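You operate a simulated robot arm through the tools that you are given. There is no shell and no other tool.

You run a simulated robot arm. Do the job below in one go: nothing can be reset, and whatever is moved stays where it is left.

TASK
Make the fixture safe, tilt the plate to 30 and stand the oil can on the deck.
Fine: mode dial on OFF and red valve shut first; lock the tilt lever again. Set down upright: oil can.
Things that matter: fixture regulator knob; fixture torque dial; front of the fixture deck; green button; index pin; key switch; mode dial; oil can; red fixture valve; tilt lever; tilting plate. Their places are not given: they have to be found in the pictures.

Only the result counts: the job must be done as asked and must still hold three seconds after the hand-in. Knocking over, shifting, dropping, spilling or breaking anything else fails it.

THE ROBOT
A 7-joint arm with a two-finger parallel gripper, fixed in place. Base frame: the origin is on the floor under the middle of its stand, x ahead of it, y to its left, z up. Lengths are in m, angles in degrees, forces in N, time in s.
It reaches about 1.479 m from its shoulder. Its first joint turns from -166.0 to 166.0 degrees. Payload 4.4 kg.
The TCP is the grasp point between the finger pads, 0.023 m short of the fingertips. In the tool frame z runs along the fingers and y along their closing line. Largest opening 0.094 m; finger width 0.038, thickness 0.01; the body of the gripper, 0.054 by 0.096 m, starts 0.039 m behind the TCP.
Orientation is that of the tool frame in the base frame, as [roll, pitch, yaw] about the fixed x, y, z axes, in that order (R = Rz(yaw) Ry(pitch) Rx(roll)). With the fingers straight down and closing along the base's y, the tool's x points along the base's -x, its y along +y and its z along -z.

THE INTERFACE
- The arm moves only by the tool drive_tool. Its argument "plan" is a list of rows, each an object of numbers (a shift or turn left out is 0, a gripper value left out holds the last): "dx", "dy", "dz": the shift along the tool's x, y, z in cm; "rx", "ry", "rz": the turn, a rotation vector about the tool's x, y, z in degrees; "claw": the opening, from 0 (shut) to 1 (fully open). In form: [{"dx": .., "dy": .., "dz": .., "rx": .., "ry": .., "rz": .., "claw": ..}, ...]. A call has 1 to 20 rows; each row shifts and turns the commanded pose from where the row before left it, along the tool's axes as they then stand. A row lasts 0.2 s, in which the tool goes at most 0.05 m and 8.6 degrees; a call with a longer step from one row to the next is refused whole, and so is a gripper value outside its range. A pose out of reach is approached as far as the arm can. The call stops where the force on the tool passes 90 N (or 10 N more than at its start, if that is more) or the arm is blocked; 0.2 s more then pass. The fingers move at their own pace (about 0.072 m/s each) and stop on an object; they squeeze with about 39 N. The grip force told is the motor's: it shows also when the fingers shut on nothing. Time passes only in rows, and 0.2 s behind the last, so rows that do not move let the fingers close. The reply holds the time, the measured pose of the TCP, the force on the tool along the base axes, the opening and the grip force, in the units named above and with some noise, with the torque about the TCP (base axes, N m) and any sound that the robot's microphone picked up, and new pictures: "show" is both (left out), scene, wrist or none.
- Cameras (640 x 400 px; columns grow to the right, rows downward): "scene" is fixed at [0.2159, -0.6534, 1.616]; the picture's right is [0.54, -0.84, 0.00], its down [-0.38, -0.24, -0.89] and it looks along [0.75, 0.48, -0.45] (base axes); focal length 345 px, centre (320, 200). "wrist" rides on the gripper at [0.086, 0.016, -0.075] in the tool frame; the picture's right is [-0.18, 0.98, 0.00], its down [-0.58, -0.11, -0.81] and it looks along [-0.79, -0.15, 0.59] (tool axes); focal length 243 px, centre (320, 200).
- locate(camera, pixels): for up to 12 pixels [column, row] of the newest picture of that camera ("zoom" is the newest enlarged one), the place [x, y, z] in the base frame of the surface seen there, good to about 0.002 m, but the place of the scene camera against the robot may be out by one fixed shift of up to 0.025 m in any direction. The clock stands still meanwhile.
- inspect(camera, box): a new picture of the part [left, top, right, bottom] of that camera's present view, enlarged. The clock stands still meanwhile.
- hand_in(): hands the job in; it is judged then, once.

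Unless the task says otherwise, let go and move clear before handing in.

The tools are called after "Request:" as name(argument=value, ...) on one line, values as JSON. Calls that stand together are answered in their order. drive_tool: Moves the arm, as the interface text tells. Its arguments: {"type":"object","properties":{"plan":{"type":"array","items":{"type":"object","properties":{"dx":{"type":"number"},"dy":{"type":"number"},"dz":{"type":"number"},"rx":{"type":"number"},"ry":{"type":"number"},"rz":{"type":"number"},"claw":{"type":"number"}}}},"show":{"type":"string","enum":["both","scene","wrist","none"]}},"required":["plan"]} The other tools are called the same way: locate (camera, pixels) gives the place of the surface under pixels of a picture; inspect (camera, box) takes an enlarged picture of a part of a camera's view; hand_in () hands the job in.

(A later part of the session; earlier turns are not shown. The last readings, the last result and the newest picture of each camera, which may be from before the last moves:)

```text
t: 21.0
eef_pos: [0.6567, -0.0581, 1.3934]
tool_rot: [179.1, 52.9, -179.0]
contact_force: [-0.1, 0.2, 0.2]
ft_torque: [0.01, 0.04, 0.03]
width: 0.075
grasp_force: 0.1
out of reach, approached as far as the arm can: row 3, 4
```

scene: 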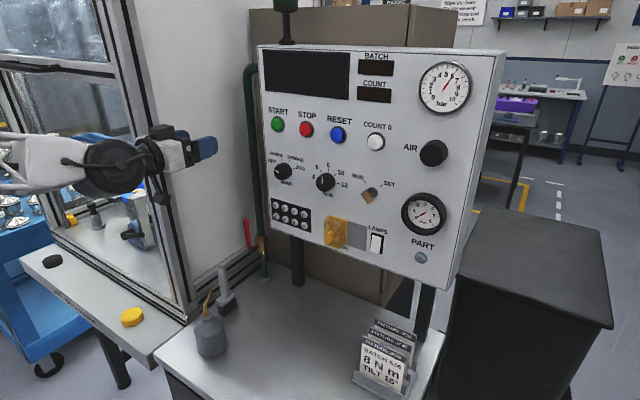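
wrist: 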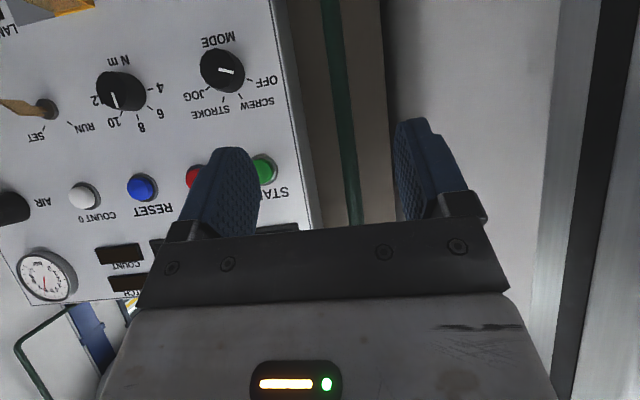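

The pitch is 52.9°, a little short of 45° because two rows were out of reach. I'll add the remaining turn and move toward the pre-approach above and behind the handle.

Request:
drive_tool(plan=[{"ry": 7.8}, {"dx": 2.1, "dz": 3.6}, {"dx": 2.1, "dz": 3.6}, {"dx": 2.1, "dz": 3.6}, {"dx": 2.1, "dz": 3.6}, {}])

Request:
inspect(camera="scene", box=[190, 160, 310, 280])

```text
t: 22.4
eef_pos: [0.7102, -0.0556, 1.218]
tool_rot: [178.9, 49.3, -178.9]
contact_force: [-0.8, 0.5, 0.4]
ft_torque: [0.0, -0.01, 0.0]
width: 0.0751
grasp_force: 0.1
out of reach, approached as far as the arm can: row 1
```

scene: 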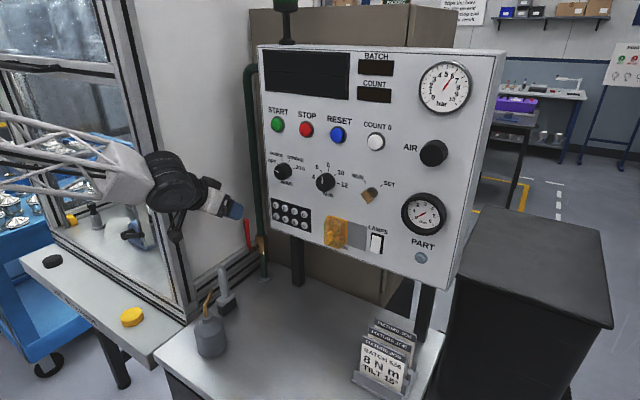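
wrist: 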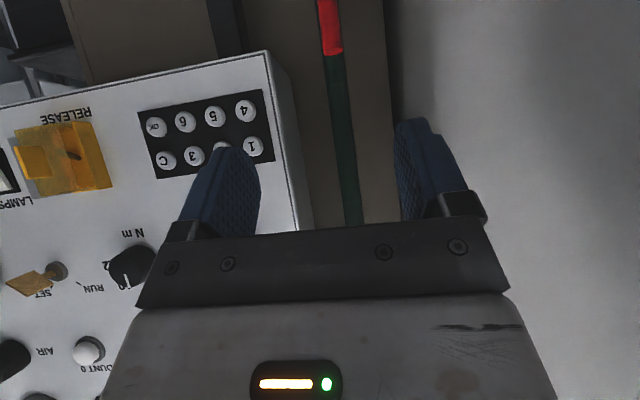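

```text
3.33 times, centred on (250, 220) of scene
```

zoom: 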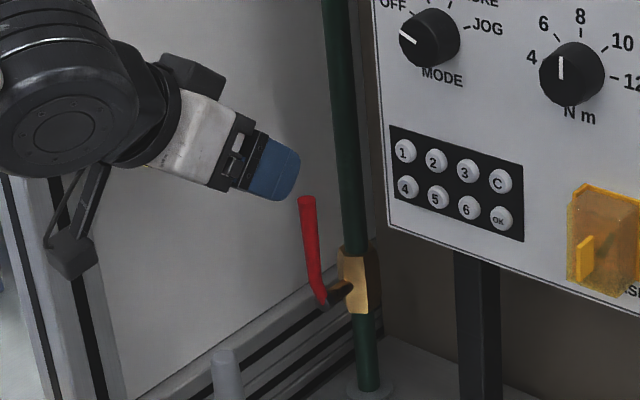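

The hand is at (0.710,-0.056,1.218) with pitch 49°, and the red handle is between the fingers at wrist (330,25). I'll measure the handle and the wall.

Request:
locate(camera="wrist", pixels=[[331, 50], [330, 25], [329, 5], [322, 25], [338, 30], [347, 120], [450, 60], [500, 100], [395, 60], [240, 110]])

```text
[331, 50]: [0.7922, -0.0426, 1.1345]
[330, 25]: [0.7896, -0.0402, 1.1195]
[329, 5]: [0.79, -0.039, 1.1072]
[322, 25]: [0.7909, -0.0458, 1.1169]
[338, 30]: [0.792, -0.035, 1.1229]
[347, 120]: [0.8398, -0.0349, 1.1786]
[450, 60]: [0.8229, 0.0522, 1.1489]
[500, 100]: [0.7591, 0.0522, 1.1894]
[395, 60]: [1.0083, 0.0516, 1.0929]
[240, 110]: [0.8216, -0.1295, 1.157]
```

The handle measures x≈0.796, y≈-0.0405, top z≈1.134, and the wall is at y=0.052. I'll slide the open fingers down around the handle.

Request:
drive_tool(plan=[{"dx": 0.4, "dz": 4.2}, {"dx": 0.4, "dz": 4.2}, {"dx": 0.35, "dz": 4.06}, {}])

Request:
inspect(camera="scene", box=[190, 180, 310, 300])

```text
t: 23.4
eef_pos: [0.7994, -0.0505, 1.1282]
tool_rot: [178.9, 49.2, -178.9]
contact_force: [0.0, -0.1, 0.7]
ft_torque: [-0.01, -0.01, -0.01]
width: 0.0753
grasp_force: 0.2
```

scene: 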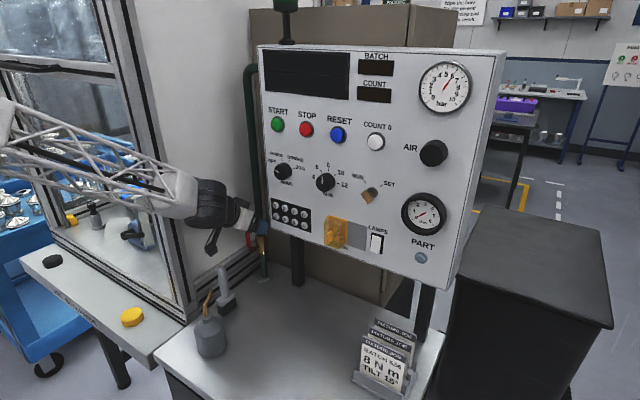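
wrist: 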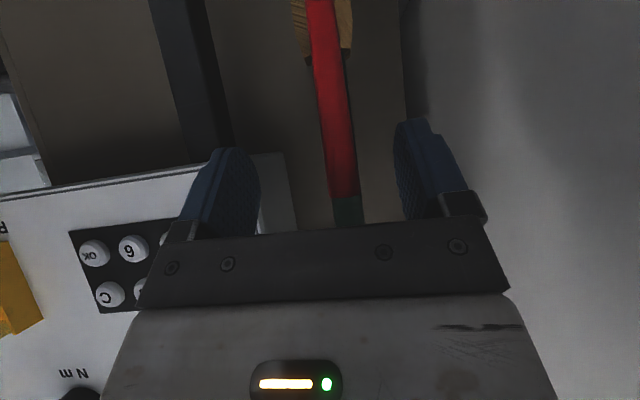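

```text
3.33 times, centred on (250, 240) of scene
```

zoom: 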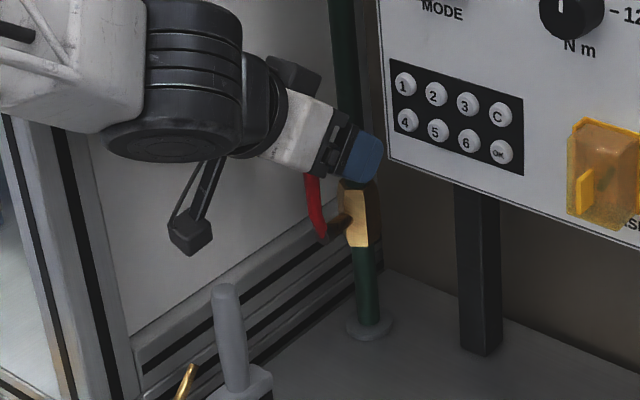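

The handle sits cleanly between the fingers, but the fingertips are about 1 cm from the pipe, so I'll back off 6 mm. Then I'll push the handle with the left finger along its arc toward horizontal.

Request:
drive_tool(plan=[{"dx": 0.39, "dz": -0.45}, {"dy": -1.1}, {"dy": -1.0}, {"dy": -1.83, "dx": 0.06, "dz": 0.05}, {"dy": -1.75, "dx": 0.42, "dz": 0.37}, {"dy": -1.55, "dx": 0.75, "dz": 0.65}, {}])

Request:
inspect(camera="scene", box=[200, 180, 320, 300])

```text
t: 25.0
eef_pos: [0.7969, -0.1251, 1.1114]
tool_rot: [178.9, 49.2, -178.9]
contact_force: [0.5, 0.2, 0.4]
ft_torque: [0.05, -0.01, 0.0]
width: 0.0753
grasp_force: 0.6
```

scene: 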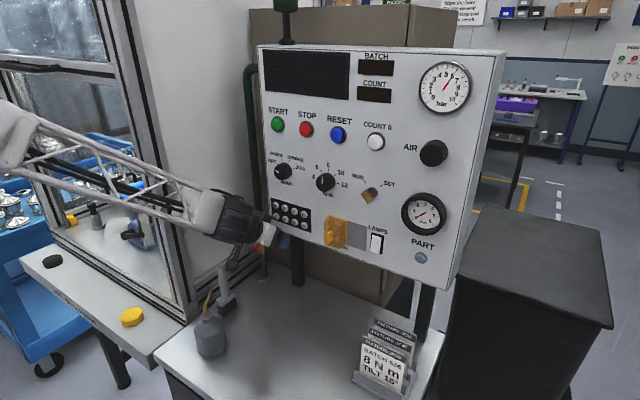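
wrist: 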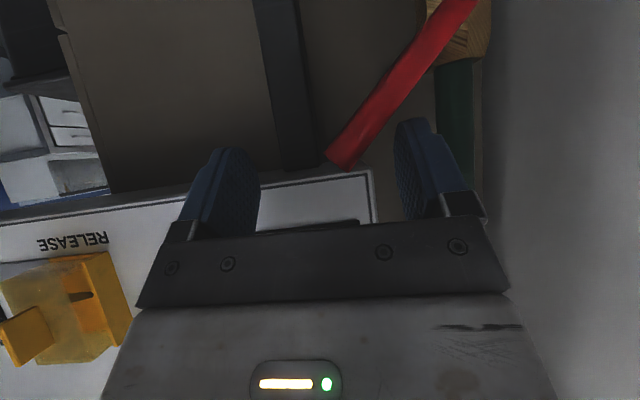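

```text
3.33 times, centred on (260, 240) of scene
```

zoom: 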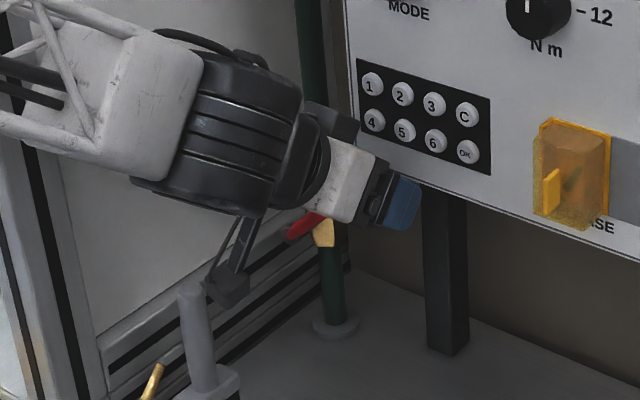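

The handle is at about 45° and moving freely. I'll back off 8 mm from the panel and continue the arc down to horizontal.

Request:
drive_tool(plan=[{"dx": 0.52, "dz": -0.61}, {"dy": -1.23, "dx": 1.02, "dz": 0.88}, {"dy": -0.84, "dx": 1.24, "dz": 1.06}, {"dy": -0.4, "dx": 1.36, "dz": 1.17}, {"dx": 0.3, "dz": 0.26}, {}])

Request:
inspect(camera="scene", box=[200, 180, 320, 300])

```text
t: 26.4
eef_pos: [0.7894, -0.1488, 1.064]
tool_rot: [178.9, 49.5, -178.9]
contact_force: [-42.3, 1.4, 60.7]
ft_torque: [3.13, 0.98, 0.8]
width: 0.0766
grasp_force: 1.9
```

scene: 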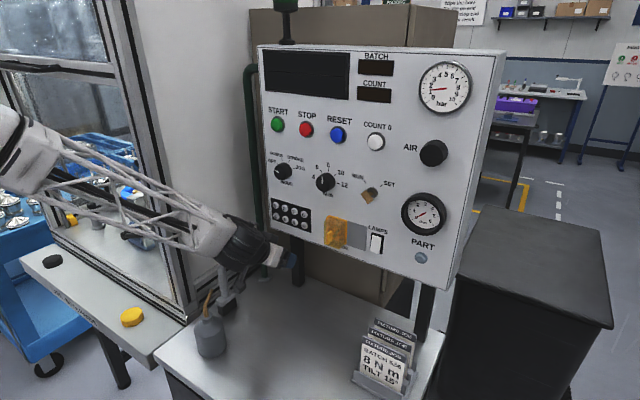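
wrist: 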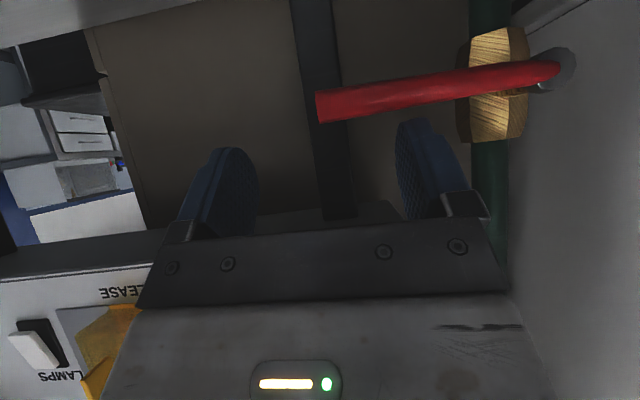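

```text
3.33 times, centred on (260, 240) of scene
```

zoom: 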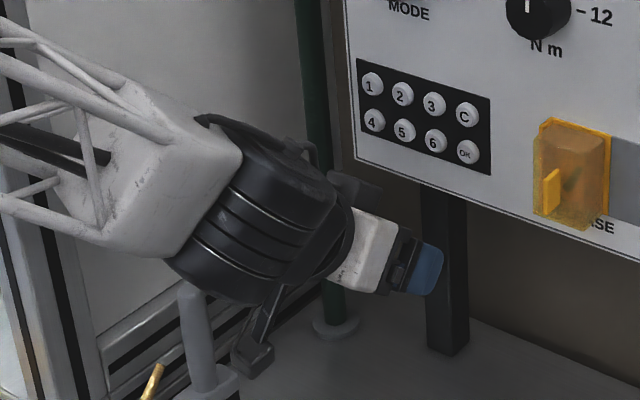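

The handle is horizontal against its stop (about 70 N) and the bar gauge needle has swung down. I'll lift off, retreat, and check the valve and gauge.

Request:
drive_tool(plan=[{"dx": -1.2, "dz": -1.0}, {"dz": -4}, {"dz": -4}, {"dz": -4, "dx": -1}, {}])

Request:
inspect(camera="wrist", box=[260, 0, 420, 100])

Request:
inspect(camera="scene", box=[200, 180, 320, 300])

Request:
inspect(camera="scene", box=[350, 50, 480, 250])

```text
t: 27.6
eef_pos: [0.7037, -0.1547, 1.1605]
tool_rot: [178.9, 49.2, -179.0]
contact_force: [-0.5, 0.1, 0.2]
ft_torque: [0.0, -0.03, -0.02]
width: 0.0748
grasp_force: 0.1
```

scene: 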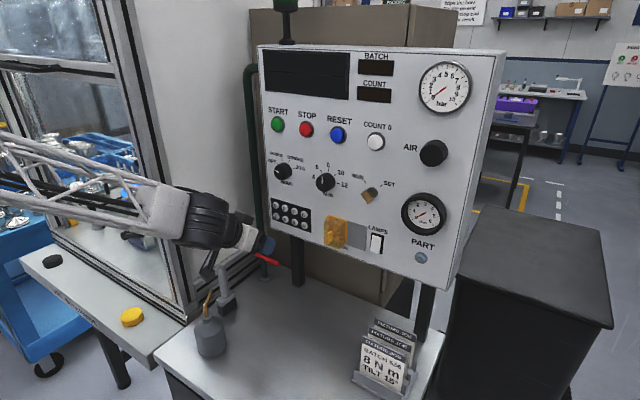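
wrist: 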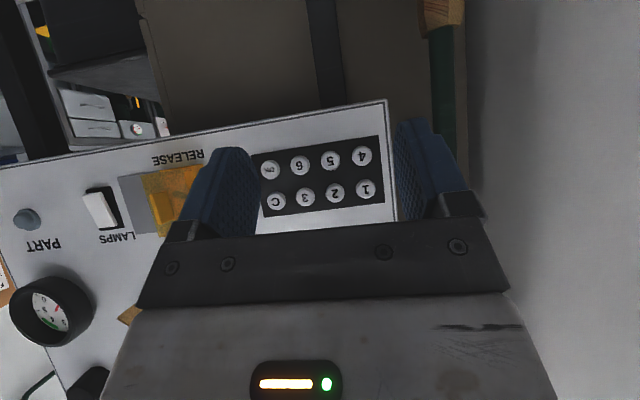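

```text
4.00 times, centred on (340, 50) of wrist
```

zoom: 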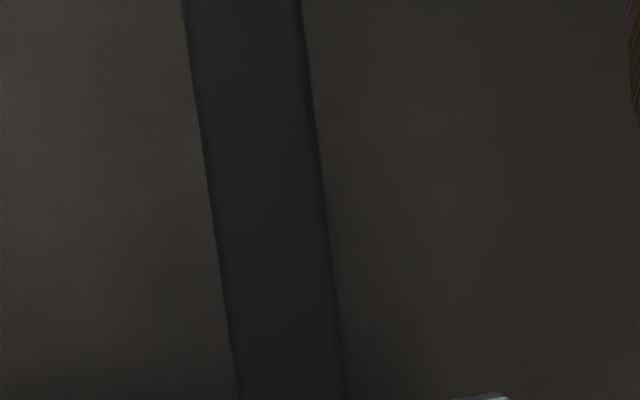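

```text
3.33 times, centred on (260, 240) of scene
```

zoom: 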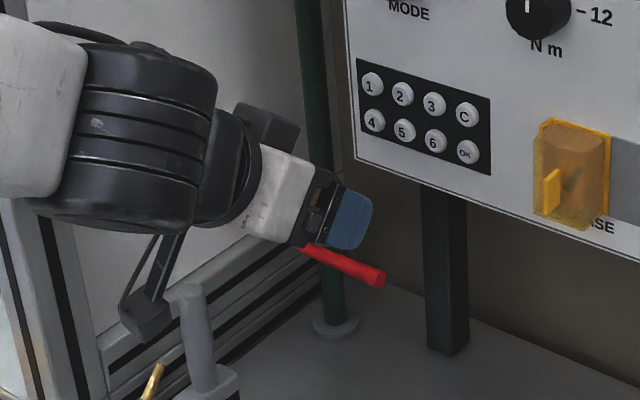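

```text
2.00 times, centred on (415, 150) of scene
```

zoom: 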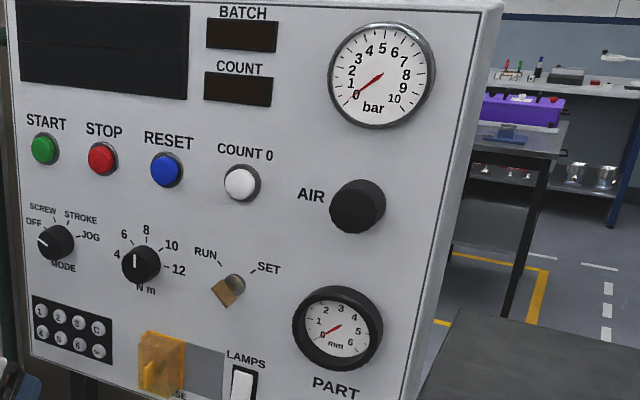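

The bar gauge reads 0 and the handle lies across the pipe, so the valve is shut. I'll retreat and go back to the front of the cell to study the pin and lever closely.

Request:
drive_tool(plan=[{"dx": 0.28, "dz": -4.15}, {"dx": 0.28, "dz": -4.15}, {"dx": 0.28, "dz": -4.15}, {"dx": 0.28, "dz": -4.15}, {"dx": 0.28, "dz": -4.15}, {"dx": 0.28, "dz": -4.15}, {"dy": 4.5, "ry": 8}, {"dy": 4.9, "ry": 8}, {"dy": 4.9, "ry": 8}, {"dy": 4.9}, {"dy": 4.9}, {"dy": 4.9}, {"dy": 4.9}, {"dy": 4.9}, {"dy": 4.9}, {"dy": 4.9}, {"dy": 4.9}, {"dy": 4.9}, {}])

```text
t: 31.6
eef_pos: [0.5041, -0.0864, 1.3079]
tool_rot: [178.8, 37.3, -178.6]
contact_force: [0.5, 0.0, -0.5]
ft_torque: [-0.02, -0.01, -0.01]
width: 0.0754
grasp_force: 0.0
out of reach, approached as far as the arm can: row 8, 9, 10, 11, 12, 13, 14, 15, 16, 17, 18
```

scene: 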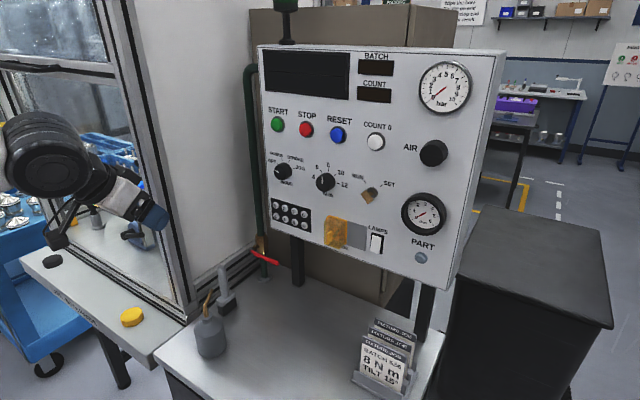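
wrist: 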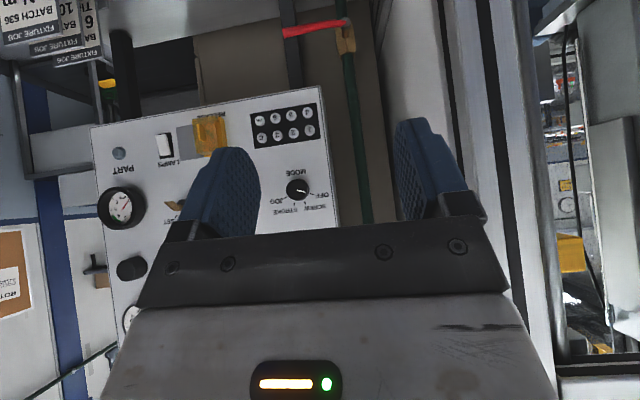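

Further sideways travel is out of reach in this wrist posture; the hand is at (0.504,-0.086,1.308) with pitch 37°. I'll pitch back to horizontal, where the arm was free, and then travel left.

Request:
drive_tool(plan=[{"ry": -7.6}, {"ry": -7.6}, {"ry": -7.6}, {"ry": -7.6}, {"ry": -7.6}, {"ry": -7.6}, {"ry": -7.0}, {"dy": 4}, {"dy": 4}, {"dy": 4}, {}], show="scene")

```text
t: 34.0
eef_pos: [0.5008, 0.0348, 1.3109]
tool_rot: [106.2, 89.2, 108.2]
contact_force: [-0.4, 0.3, -0.8]
ft_torque: [0.01, 0.04, -0.01]
width: 0.0753
grasp_force: 0.0
```

scene: 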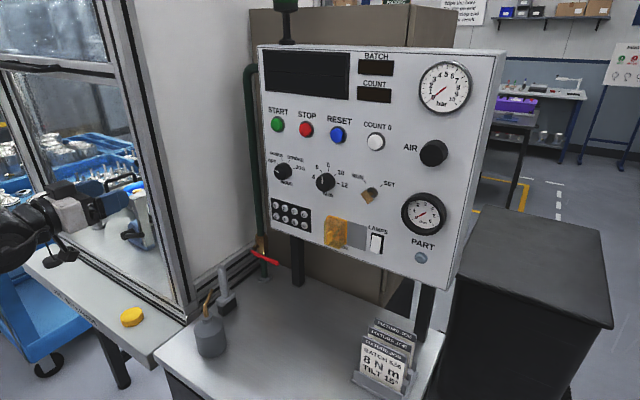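

With the hand horizontal, leftward travel works (now y=0.035). I'll continue to y≈0.44.

Request:
drive_tool(plan=[{"dy": 4.5}, {"dy": 4.5}, {"dy": 4.5}, {"dy": 4.5}, {"dy": 4.5}, {"dy": 4.5}, {"dy": 4.5}, {"dy": 4.5}, {"dy": 4.5}, {}])

```text
t: 36.2
eef_pos: [0.4863, 0.4408, 1.3165]
tool_rot: [105.4, 89.2, 107.3]
contact_force: [-1.5, 0.3, 0.0]
ft_torque: [-0.04, 0.01, 0.03]
width: 0.0749
grasp_force: 0.1
```

scene: 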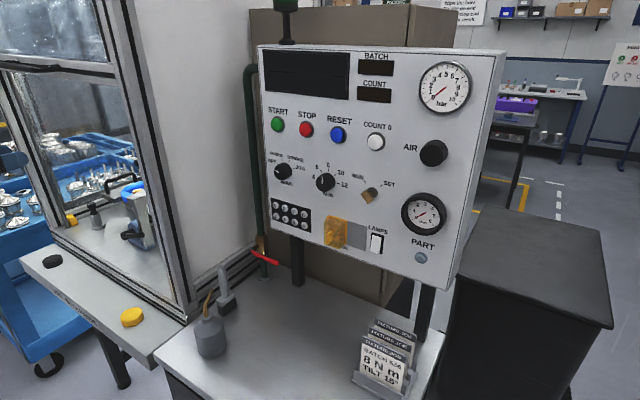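
wrist: 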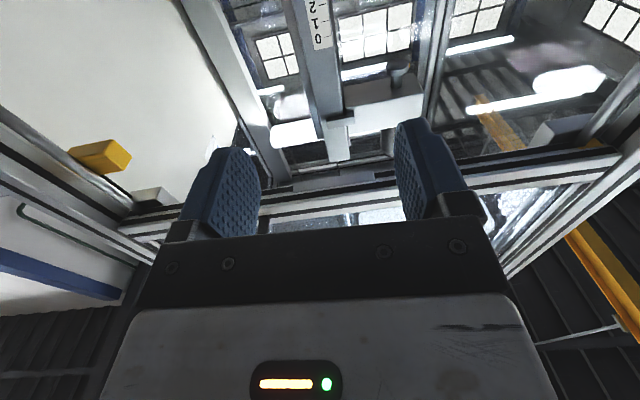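

The travel succeeded; the hand is at (0.486,0.441,1.317), pointing forward with the camera underneath. I'll roll the wrist so the camera rides on top and looks down into the fixture.

Request:
drive_tool(plan=[{"rz": -8.5}, {"rz": -8.5}, {"rz": -8.5}, {"rz": -8.5}, {"rz": -8.5}, {"rz": -8.5}, {"rz": -8.5}, {"rz": -8.5}, {"rz": -8.5}, {"rz": -8.5}, {"rz": -8.5}, {"rz": -8.5}, {"rz": -8.5}, {"rz": -8.5}, {}], show="wrist")

```text
t: 39.4
eef_pos: [0.4841, 0.4403, 1.3178]
tool_rot: [-90.1, -28.4, -87.9]
contact_force: [-0.5, -0.4, 0.4]
ft_torque: [0.01, 0.02, 0.0]
width: 0.0755
grasp_force: 0.0
```

wrist: 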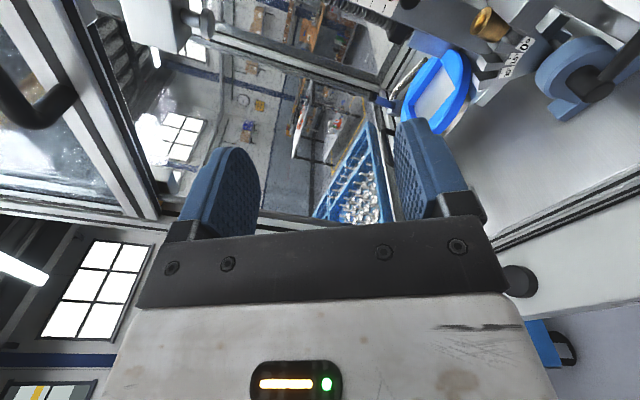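

Rotating works; 119° is done and the fixture shows at the upper right. I'll finish the remaining 61°.

Request:
drive_tool(plan=[{"rz": -7.6}, {"rz": -7.6}, {"rz": -7.6}, {"rz": -7.6}, {"rz": -7.6}, {"rz": -7.6}, {"rz": -7.6}, {"rz": -7.6}, {}], show="both")

```text
t: 41.4
eef_pos: [0.4843, 0.4334, 1.2262]
tool_rot: [-90.2, -39.6, -87.9]
contact_force: [-0.7, 0.0, 0.7]
ft_torque: [0.0, 0.01, 0.0]
width: 0.0752
grasp_force: 0.1
out of reach, approached as far as the arm can: row 1, 2, 3, 4, 5, 6, 7, 8
```

scene: 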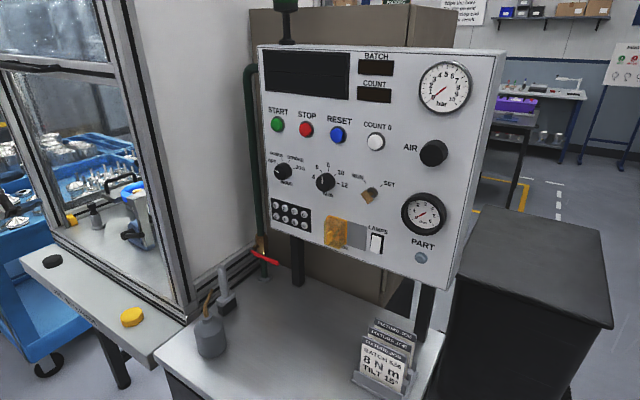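
wrist: 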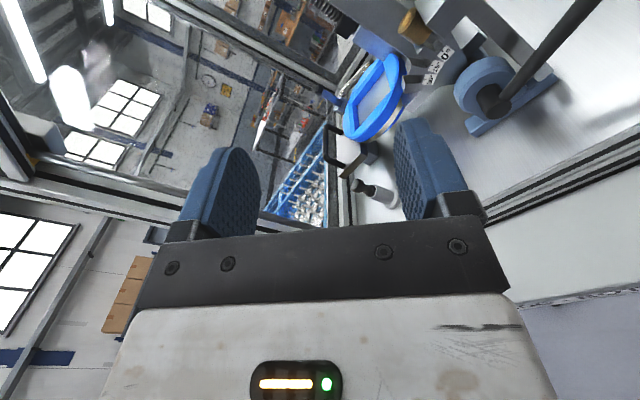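

The wrist roll limit stopped it about 50° short, but this angled view shows the fixture from the other side. I'll zoom in on it and measure the pin, bracket, lever and plate handle here.

Request:
inspect(camera="wrist", box=[330, 0, 490, 100])

Request:
inspect(camera="wrist", box=[420, 0, 640, 140])

Request:
locate(camera="wrist", pixels=[[405, 25], [412, 28], [420, 35], [440, 55], [425, 75], [432, 10], [465, 20], [490, 40], [510, 70], [570, 30], [600, 5], [490, 100]])

Request:
locate(camera="wrist", pixels=[[375, 90], [350, 135], [335, 145], [355, 160], [345, 168], [330, 158], [360, 185], [375, 60], [390, 20], [420, 5], [340, 50], [360, 45]])

```text
4.00 times, centred on (410, 50) of wrist
```

zoom: 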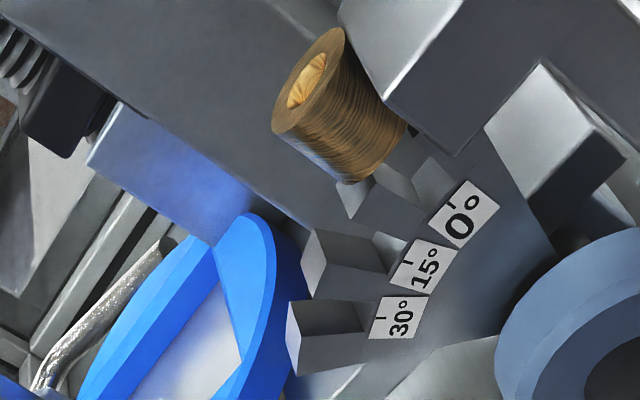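

```text
2.86 times, centred on (530, 70) of wrist
```

zoom: 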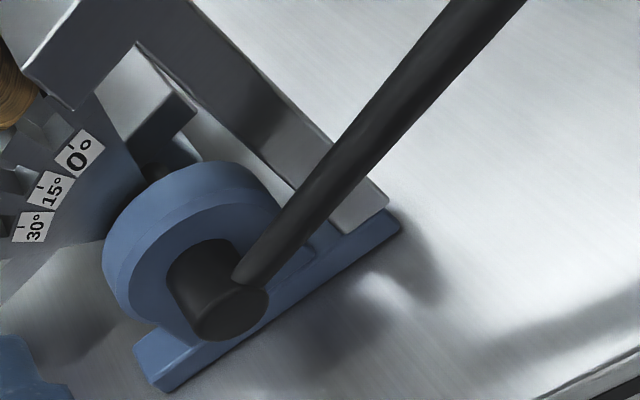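

```text
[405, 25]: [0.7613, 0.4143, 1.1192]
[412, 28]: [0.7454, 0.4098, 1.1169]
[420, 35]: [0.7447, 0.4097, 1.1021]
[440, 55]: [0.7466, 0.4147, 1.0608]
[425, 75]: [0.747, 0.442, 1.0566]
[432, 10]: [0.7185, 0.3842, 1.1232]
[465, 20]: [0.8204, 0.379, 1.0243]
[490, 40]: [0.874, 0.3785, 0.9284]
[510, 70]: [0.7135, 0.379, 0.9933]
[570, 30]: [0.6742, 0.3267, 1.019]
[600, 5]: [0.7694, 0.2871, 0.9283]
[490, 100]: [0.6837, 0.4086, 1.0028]
```

```text
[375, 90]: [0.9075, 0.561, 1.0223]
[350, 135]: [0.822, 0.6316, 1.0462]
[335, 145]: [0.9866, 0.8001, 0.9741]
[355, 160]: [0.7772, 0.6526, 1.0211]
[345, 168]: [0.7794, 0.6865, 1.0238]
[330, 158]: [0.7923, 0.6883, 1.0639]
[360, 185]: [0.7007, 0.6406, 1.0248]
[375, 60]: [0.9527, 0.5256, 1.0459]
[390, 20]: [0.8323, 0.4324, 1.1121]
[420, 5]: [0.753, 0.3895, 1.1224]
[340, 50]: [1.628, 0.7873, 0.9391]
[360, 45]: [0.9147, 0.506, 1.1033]
```

I can now see that the pin knob (top at 0.761,0.414,1.119) sits beside a bracket block with only about 1 cm of gap in y, but has room in x (column face at x≈0.832). So I'll grip it with the fingers closing along x and the hand tilted to the +y side, starting with the reorientation in free space.

Request:
drive_tool(plan=[{"rz": 6}, {"rx": -8.2}, {"rx": -8.2}, {"rx": -8.2}, {"rx": -8.2}, {"rx": -8.2}, {"rx": -8.2}, {}])

```text
t: 43.2
eef_pos: [0.4578, 0.3929, 0.998]
tool_rot: [-131.3, -33.6, -88.0]
contact_force: [-0.1, -0.4, -0.4]
ft_torque: [0.02, 0.01, -0.01]
width: 0.0753
grasp_force: 0.1
out of reach, approached as far as the arm can: row 2, 3, 4, 5, 6, 7
```

scene: 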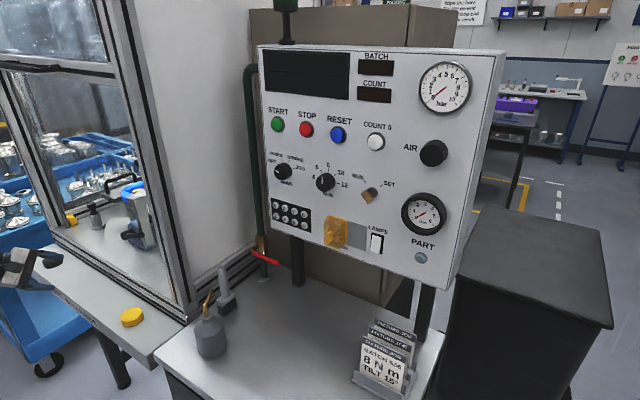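
wrist: 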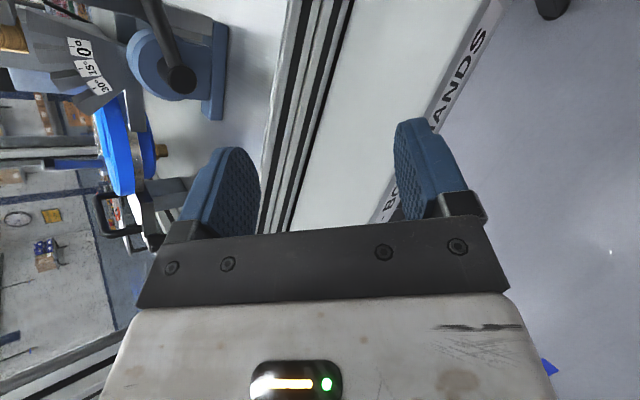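

The reorientation ran into a wrist limit and the hand sank to z=0.998, close to the front ledge. I'll raise it right away and unwind the wrist roll.

Request:
drive_tool(plan=[{"dx": 2.2, "dy": -2.5, "dz": -2.2}, {"dx": 2.2, "dy": -2.5, "dz": -2.2}, {"rx": 8}, {"rx": 8}, {"rx": 8}, {"rx": 8}, {"rx": 8}, {}], show="none")

```text
t: 45.0
eef_pos: [0.4548, 0.3866, 0.9793]
tool_rot: [-93.9, -33.7, -87.7]
contact_force: [-0.4, 0.0, -0.2]
ft_torque: [0.0, -0.04, 0.01]
width: 0.0753
grasp_force: 0.0
out of reach, approached as far as the arm can: row 1, 2
```

The hand is horizontal again, at z=0.979. I'll unwind the roll next, since that joint seems to be the limit.

Request:
drive_tool(plan=[{"rz": 8}, {"rz": 8}, {"rz": 8}, {"rz": 8}, {}], show="none")

```text
t: 46.2
eef_pos: [0.4527, 0.3862, 0.9798]
tool_rot: [-93.3, -1.6, -90.0]
contact_force: [-0.6, -0.3, 0.6]
ft_torque: [0.02, 0.03, 0.0]
width: 0.0751
grasp_force: 0.1
```

The roll is unwound to tool x = -y. I'll raise the hand, which is now -y in the tool frame.

Request:
drive_tool(plan=[{"dy": -4}, {"dy": -4}, {"dy": -4}, {"dy": -4}, {"dy": -4}, {"dy": -4}, {"dy": -4}, {"dy": -4}, {}], show="scene")

```text
t: 48.2
eef_pos: [0.4721, 0.3972, 1.2981]
tool_rot: [-93.3, -1.7, -90.0]
contact_force: [0.3, 1.1, -0.3]
ft_torque: [0.0, -0.01, 0.0]
width: 0.0752
grasp_force: 0.1
```

scene: 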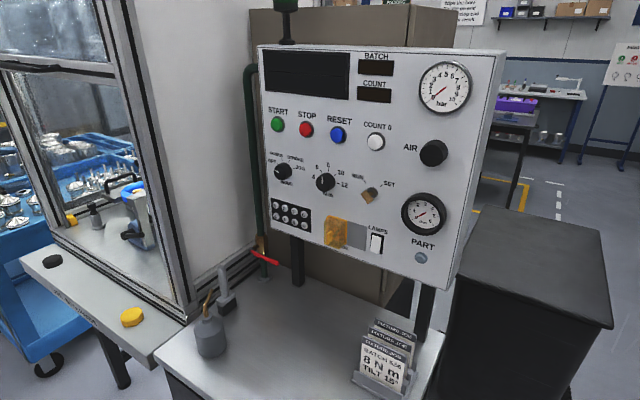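

The arm is free again at (0.472,0.397,1.298), with the tool pointing forward and tool x = -y. I'll try swinging the fingers downward about tool x in small steps, watching for the limit.

Request:
drive_tool(plan=[{"rx": -8.2}, {"rx": -8.2}, {"rx": -8.2}, {}], show="none")

```text
t: 49.2
eef_pos: [0.4713, 0.3969, 1.2984]
tool_rot: [-117.9, -1.4, -90.0]
contact_force: [0.5, 0.3, -0.9]
ft_torque: [0.02, -0.04, -0.01]
width: 0.0753
grasp_force: 0.1
```

That works with no limit, so I'll continue until the fingers point straight down.

Request:
drive_tool(plan=[{"rx": -7.75}, {"rx": -7.75}, {"rx": -7.75}, {"rx": -7.75}, {"rx": -7.75}, {"rx": -7.75}, {"rx": -7.75}, {"rx": -7.75}, {}], show="both")

```text
t: 51.2
eef_pos: [0.4734, 0.3956, 1.2967]
tool_rot: [-117.8, -1.6, -90.1]
contact_force: [0.8, -0.7, 0.1]
ft_torque: [-0.01, -0.02, 0.01]
width: 0.0752
grasp_force: 0.1
out of reach, approached as far as the arm can: row 1, 2, 3, 4, 5, 6, 7, 8
```

scene: 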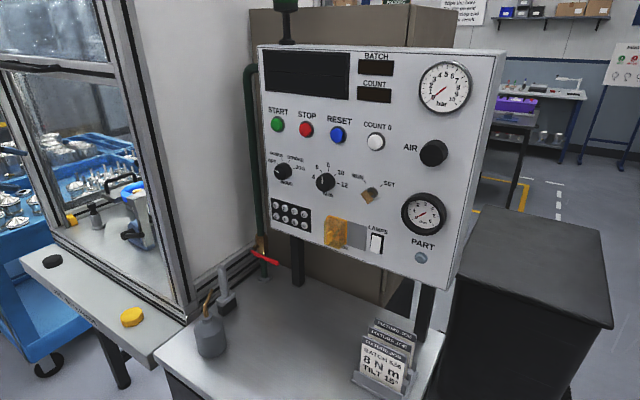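
wrist: 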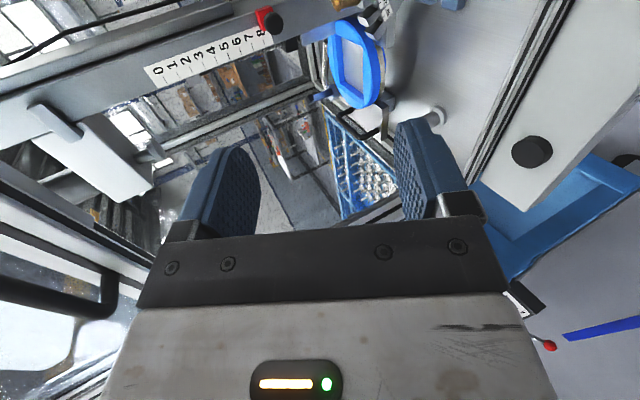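

Pitching down stops at about 62° in this branch. I'll unwind the roll back to tool x down and test whether pitching is free from there.

Request:
drive_tool(plan=[{"rz": 8.2}, {"rz": 8.2}, {"rz": 8.2}, {"rz": 8.2}, {"rz": 8.2}, {"rz": 8.2}, {"rz": 8.2}, {"rz": 8.2}, {"rz": 8.2}, {"rz": 8.2}, {"rz": 8.2}, {"ry": 7}, {"ry": 7}, {}], show="none")

```text
t: 54.2
eef_pos: [0.4717, 0.3965, 1.2984]
tool_rot: [-177.8, 48.1, -178.5]
contact_force: [0.4, -1.2, 0.1]
ft_torque: [0.01, 0.0, -0.03]
width: 0.0754
grasp_force: 0.0
```

Pitching is free now (48° with tool x toward the robot). I'll continue to straight down.

Request:
drive_tool(plan=[{"ry": 8}, {"ry": 8}, {"ry": 8}, {"ry": 8}, {"ry": 8}, {"ry": 8}, {}], show="none")

```text
t: 55.8
eef_pos: [0.4663, 0.403, 1.2931]
tool_rot: [-171.3, 12.9, -179.7]
contact_force: [0.8, -0.7, 0.0]
ft_torque: [0.02, 0.01, -0.01]
width: 0.0751
grasp_force: 0.1
out of reach, approached as far as the arm can: row 4, 5, 6
```

The limit behaves like a wrist fold, so I'll avoid straight down. For the pin I'll use a posture reached from this side: pitch to 60°, then yaw the whole tool right so it points toward -y and down with the fingers closing along x.

Request:
drive_tool(plan=[{"ry": -7.8}, {"ry": -7.8}, {"ry": -7.8}, {"ry": -7.8}, {"ry": -7.8}, {"ry": -7.8}, {}], show="none")

```text
t: 57.4
eef_pos: [0.4656, 0.4023, 1.2934]
tool_rot: [-163.5, 58.9, -167.4]
contact_force: [0.1, -0.3, 0.4]
ft_torque: [0.01, 0.07, 0.01]
width: 0.0749
grasp_force: 0.1
```

The tool points forward and 30° below horizontal, with a slight twist. I'll yaw it right about the vertical in steps.

Request:
drive_tool(plan=[{"rx": 6.85, "ry": 1.18, "rz": 3.96}, {"rx": 6.85, "ry": 1.18, "rz": 3.96}, {"rx": 6.85, "ry": 1.18, "rz": 3.96}, {"rx": 6.85, "ry": 1.18, "rz": 3.96}, {"rx": 6.85, "ry": 1.18, "rz": 3.96}, {}], show="none")

```text
t: 58.8
eef_pos: [0.4662, 0.4025, 1.2917]
tool_rot: [-163.5, 58.8, 152.6]
contact_force: [-0.5, -0.4, 0.1]
ft_torque: [0.03, -0.02, 0.0]
width: 0.0752
grasp_force: 0.0
```

Yaw is working (152.6° now). I'll continue another 44°.

Request:
drive_tool(plan=[{"rx": 6.25, "ry": 1.07, "rz": 3.61}, {"rx": 6.25, "ry": 1.07, "rz": 3.61}, {"rx": 6.25, "ry": 1.07, "rz": 3.61}, {"rx": 6.25, "ry": 1.07, "rz": 3.61}, {"rx": 6.25, "ry": 1.07, "rz": 3.61}, {"rx": 6.25, "ry": 1.07, "rz": 3.61}, {}], show="both")

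```text
t: 60.4
eef_pos: [0.465, 0.4015, 1.2916]
tool_rot: [-163.1, 58.9, 108.9]
contact_force: [-0.1, 0.2, -1.1]
ft_torque: [-0.04, 0.0, -0.01]
width: 0.0752
grasp_force: 0.1
```

scene: 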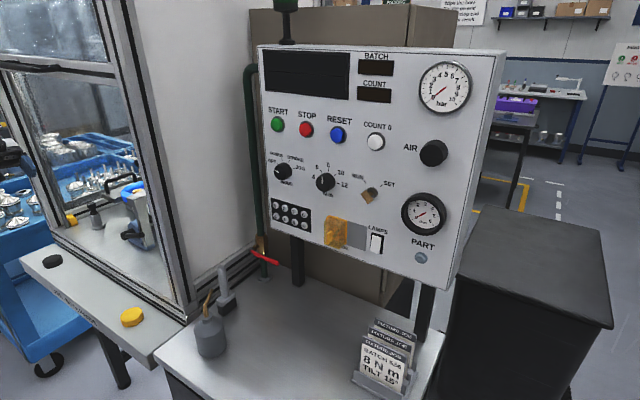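
wrist: 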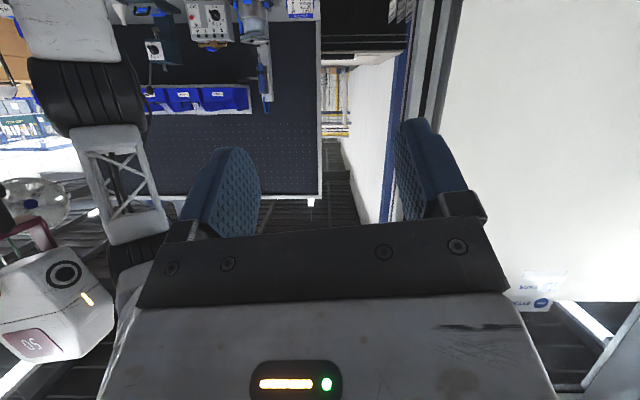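

The tool now points -y and down with the closing line nearly along x. I'll trim the residual roll by 10° and steepen the tilt to about 48° below horizontal.

Request:
drive_tool(plan=[{"rz": 4.95}, {"rz": 4.95}, {"ry": 6}, {"ry": 6}, {"ry": 6}, {}], show="wrist")

```text
t: 61.8
eef_pos: [0.4653, 0.4029, 1.2922]
tool_rot: [179.9, 42.2, 89.6]
contact_force: [-0.3, 0.7, -0.6]
ft_torque: [-0.02, 0.01, 0.0]
width: 0.0752
grasp_force: 0.0
```

wrist: 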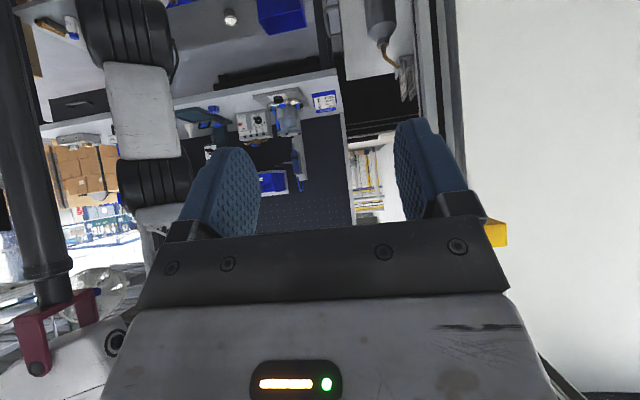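

The orientation is now exact: tool x=(0,0.74,-0.67), closing along x. I'll drop to y≈0.47, z≈1.20 and edge forward into the cell, checking clearances.

Request:
drive_tool(plan=[{"dx": 3.7, "dz": 0.8}, {"dx": 3.7, "dz": 0.8}, {"dx": 3.7, "dz": 0.7}, {"dy": 4}, {"dy": 4}, {"dy": 4}, {}], show="both")

```text
t: 63.4
eef_pos: [0.5878, 0.4682, 1.1993]
tool_rot: [180.0, 42.3, 89.6]
contact_force: [-0.2, 0.3, -0.7]
ft_torque: [-0.02, 0.03, -0.02]
width: 0.075
grasp_force: 0.1
```

scene: 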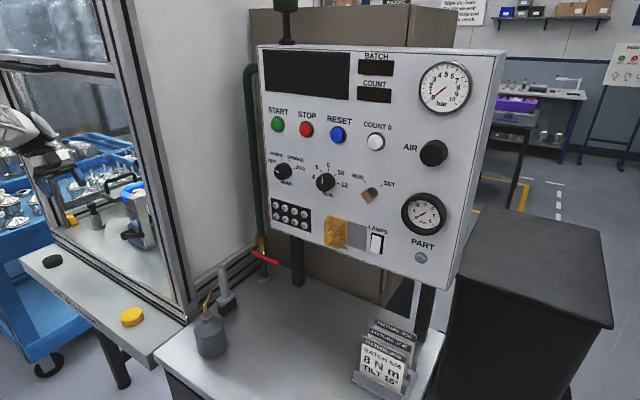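
wrist: 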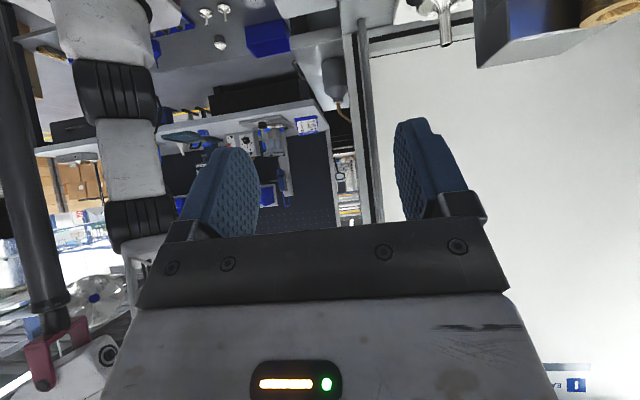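

The brass knob and block are coming into view at wrist (610,12). I'll check the forearm against the guard in the scene, then measure the knob and block.

Request:
inspect(camera="scene", box=[0, 40, 200, 260])

Request:
inspect(camera="wrist", box=[440, 0, 640, 100])

Request:
locate(camera="wrist", pixels=[[610, 8], [585, 10], [600, 20], [630, 15], [565, 25], [530, 30], [485, 55], [480, 10], [560, 5], [575, 20], [500, 60]])

```text
1.82 times, centred on (100, 150) of scene
```

zoom: 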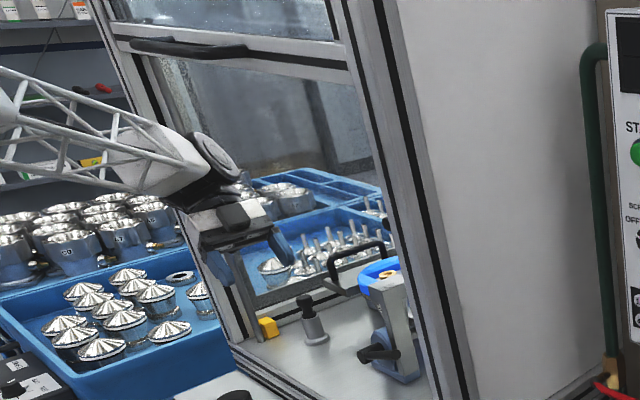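

```text
3.20 times, centred on (540, 50) of wrist
```

zoom: 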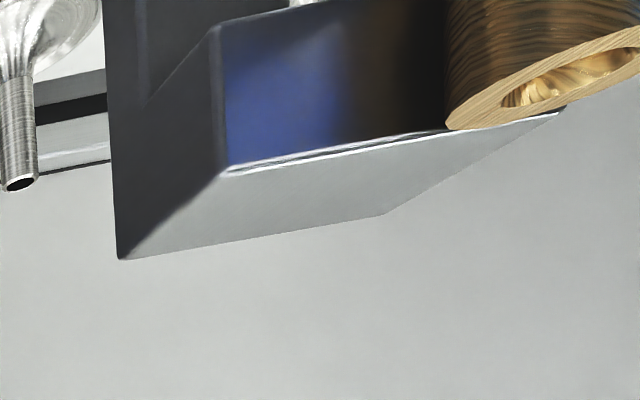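

```text
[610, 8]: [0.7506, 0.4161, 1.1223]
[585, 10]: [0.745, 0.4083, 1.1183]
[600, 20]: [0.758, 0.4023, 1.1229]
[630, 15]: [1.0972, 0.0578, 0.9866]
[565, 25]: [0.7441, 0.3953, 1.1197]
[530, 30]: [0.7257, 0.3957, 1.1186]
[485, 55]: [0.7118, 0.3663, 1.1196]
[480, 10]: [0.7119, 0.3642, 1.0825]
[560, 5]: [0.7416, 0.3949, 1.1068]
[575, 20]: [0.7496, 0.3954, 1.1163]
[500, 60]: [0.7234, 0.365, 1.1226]
```

The block's near face is at y≈0.395 with top z≈1.121, and the knob is centred near (0.759,0.415); the forearm is clear of the guard. I'll advance in x to 0.759, staying high.

Request:
drive_tool(plan=[{"dy": 4.28}, {"dy": 4.28}, {"dy": 4.28}, {"dy": 4.28}, {}], show="both")

Request:
inspect(camera="wrist", box=[220, 0, 420, 130])

Request:
inspect(camera="scene", box=[0, 40, 200, 260])

```text
t: 64.6
eef_pos: [0.757, 0.4669, 1.2014]
tool_rot: [179.8, 42.3, 89.7]
contact_force: [-0.9, 0.0, 0.4]
ft_torque: [0.01, 0.01, 0.03]
width: 0.0753
grasp_force: 0.0
```

scene: 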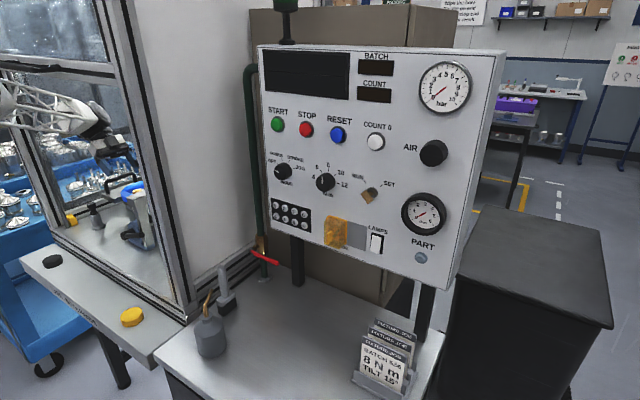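
wrist: 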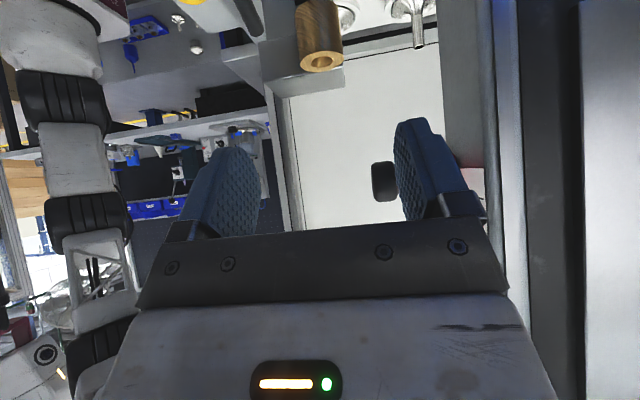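

```text
3.08 times, centred on (320, 65) of wrist
```

zoom: 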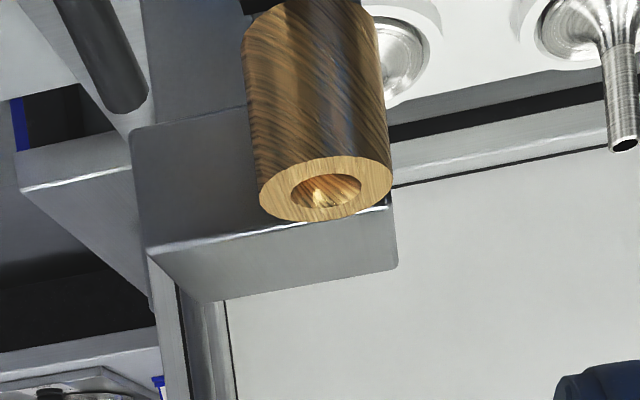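

```text
1.82 times, centred on (100, 150) of scene
```

zoom: 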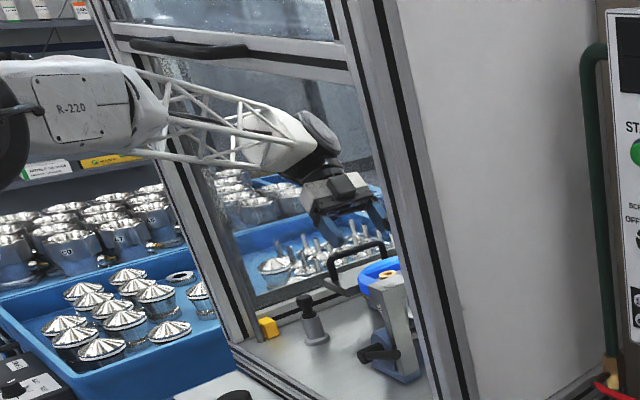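

The view is clean: knob at zoom (315,100), block behind it, and the slider ball near the rear finger at wrist (383,182). I'll measure the knob and ball precisely.

Request:
inspect(camera="wrist", box=[220, 0, 420, 130])

Request:
locate(camera="zoom", pixels=[[275, 195], [378, 185], [325, 160], [325, 217], [320, 100], [320, 40], [200, 200], [160, 250], [280, 280], [265, 5], [110, 80], [385, 60]])

Request:
locate(camera="wrist", pixels=[[383, 182], [378, 170], [470, 180], [460, 100]])

```text
3.08 times, centred on (320, 65) of wrist
```

zoom: 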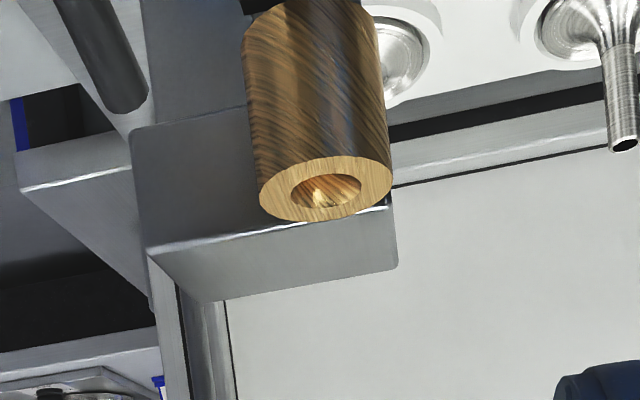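

```text
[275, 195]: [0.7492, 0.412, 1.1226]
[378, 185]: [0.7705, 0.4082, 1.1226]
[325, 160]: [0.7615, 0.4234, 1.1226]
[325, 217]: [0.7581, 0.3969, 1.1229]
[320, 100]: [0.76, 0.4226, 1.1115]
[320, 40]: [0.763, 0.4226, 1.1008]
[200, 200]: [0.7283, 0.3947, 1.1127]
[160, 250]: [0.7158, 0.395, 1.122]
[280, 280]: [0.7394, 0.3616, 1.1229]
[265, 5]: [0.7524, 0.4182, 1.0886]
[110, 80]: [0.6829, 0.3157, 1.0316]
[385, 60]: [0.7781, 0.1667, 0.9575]
```

```text
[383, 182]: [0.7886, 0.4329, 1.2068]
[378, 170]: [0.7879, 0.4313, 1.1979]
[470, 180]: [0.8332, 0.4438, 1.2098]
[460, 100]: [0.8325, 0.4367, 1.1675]
```

The knob is centred at (0.760,0.410), spanning z≈1.083–1.1226 and nearly touching the block. I'll descend to grip its upper part along x and close.

Request:
drive_tool(plan=[{"dx": 1.09, "dy": 0.1, "dz": 3.04}, {"dx": 1.09, "dy": 0.1, "dz": 3.04}, {"dx": 1.09, "dy": 0.1, "dz": 3.04}, {}], show="wrist")

```text
t: 65.6
eef_pos: [0.7605, 0.4305, 1.1119]
tool_rot: [180.0, 42.3, 89.6]
contact_force: [0.4, -0.3, 0.4]
ft_torque: [0.02, -0.01, -0.01]
width: 0.0752
grasp_force: 0.1
```

wrist: 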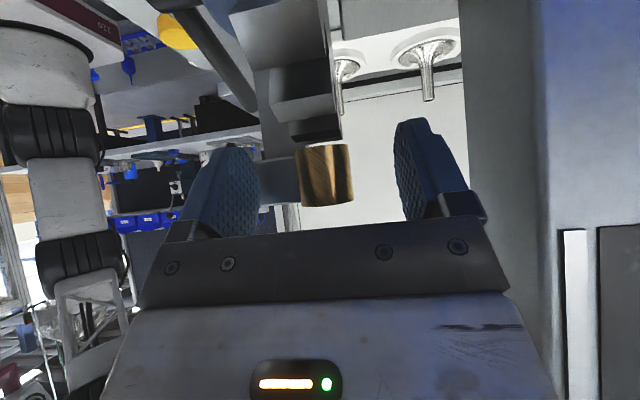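

The knob is nicely between the fingers at (325,175). I'll close on it.

Request:
drive_tool(plan=[{"claw": 0.2}, {"claw": 0.15}, {"claw": 0.15}, {"claw": 0.15}], show="wrist")

```text
t: 66.6
eef_pos: [0.7603, 0.4301, 1.1118]
tool_rot: [180.0, 42.4, 89.5]
contact_force: [2.0, -1.7, -0.1]
ft_torque: [0.13, 0.44, 0.82]
width: 0.0286
grasp_force: 44.8
```

wrist: 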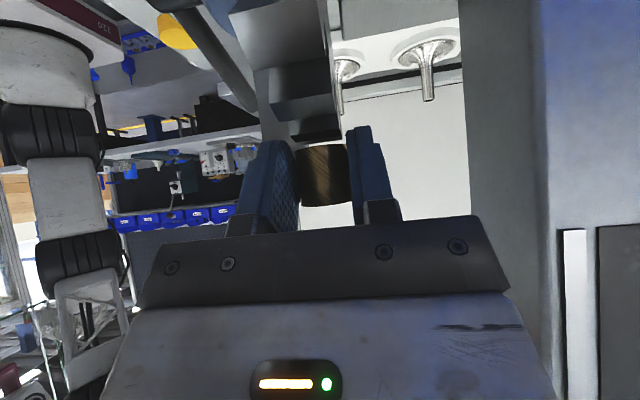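

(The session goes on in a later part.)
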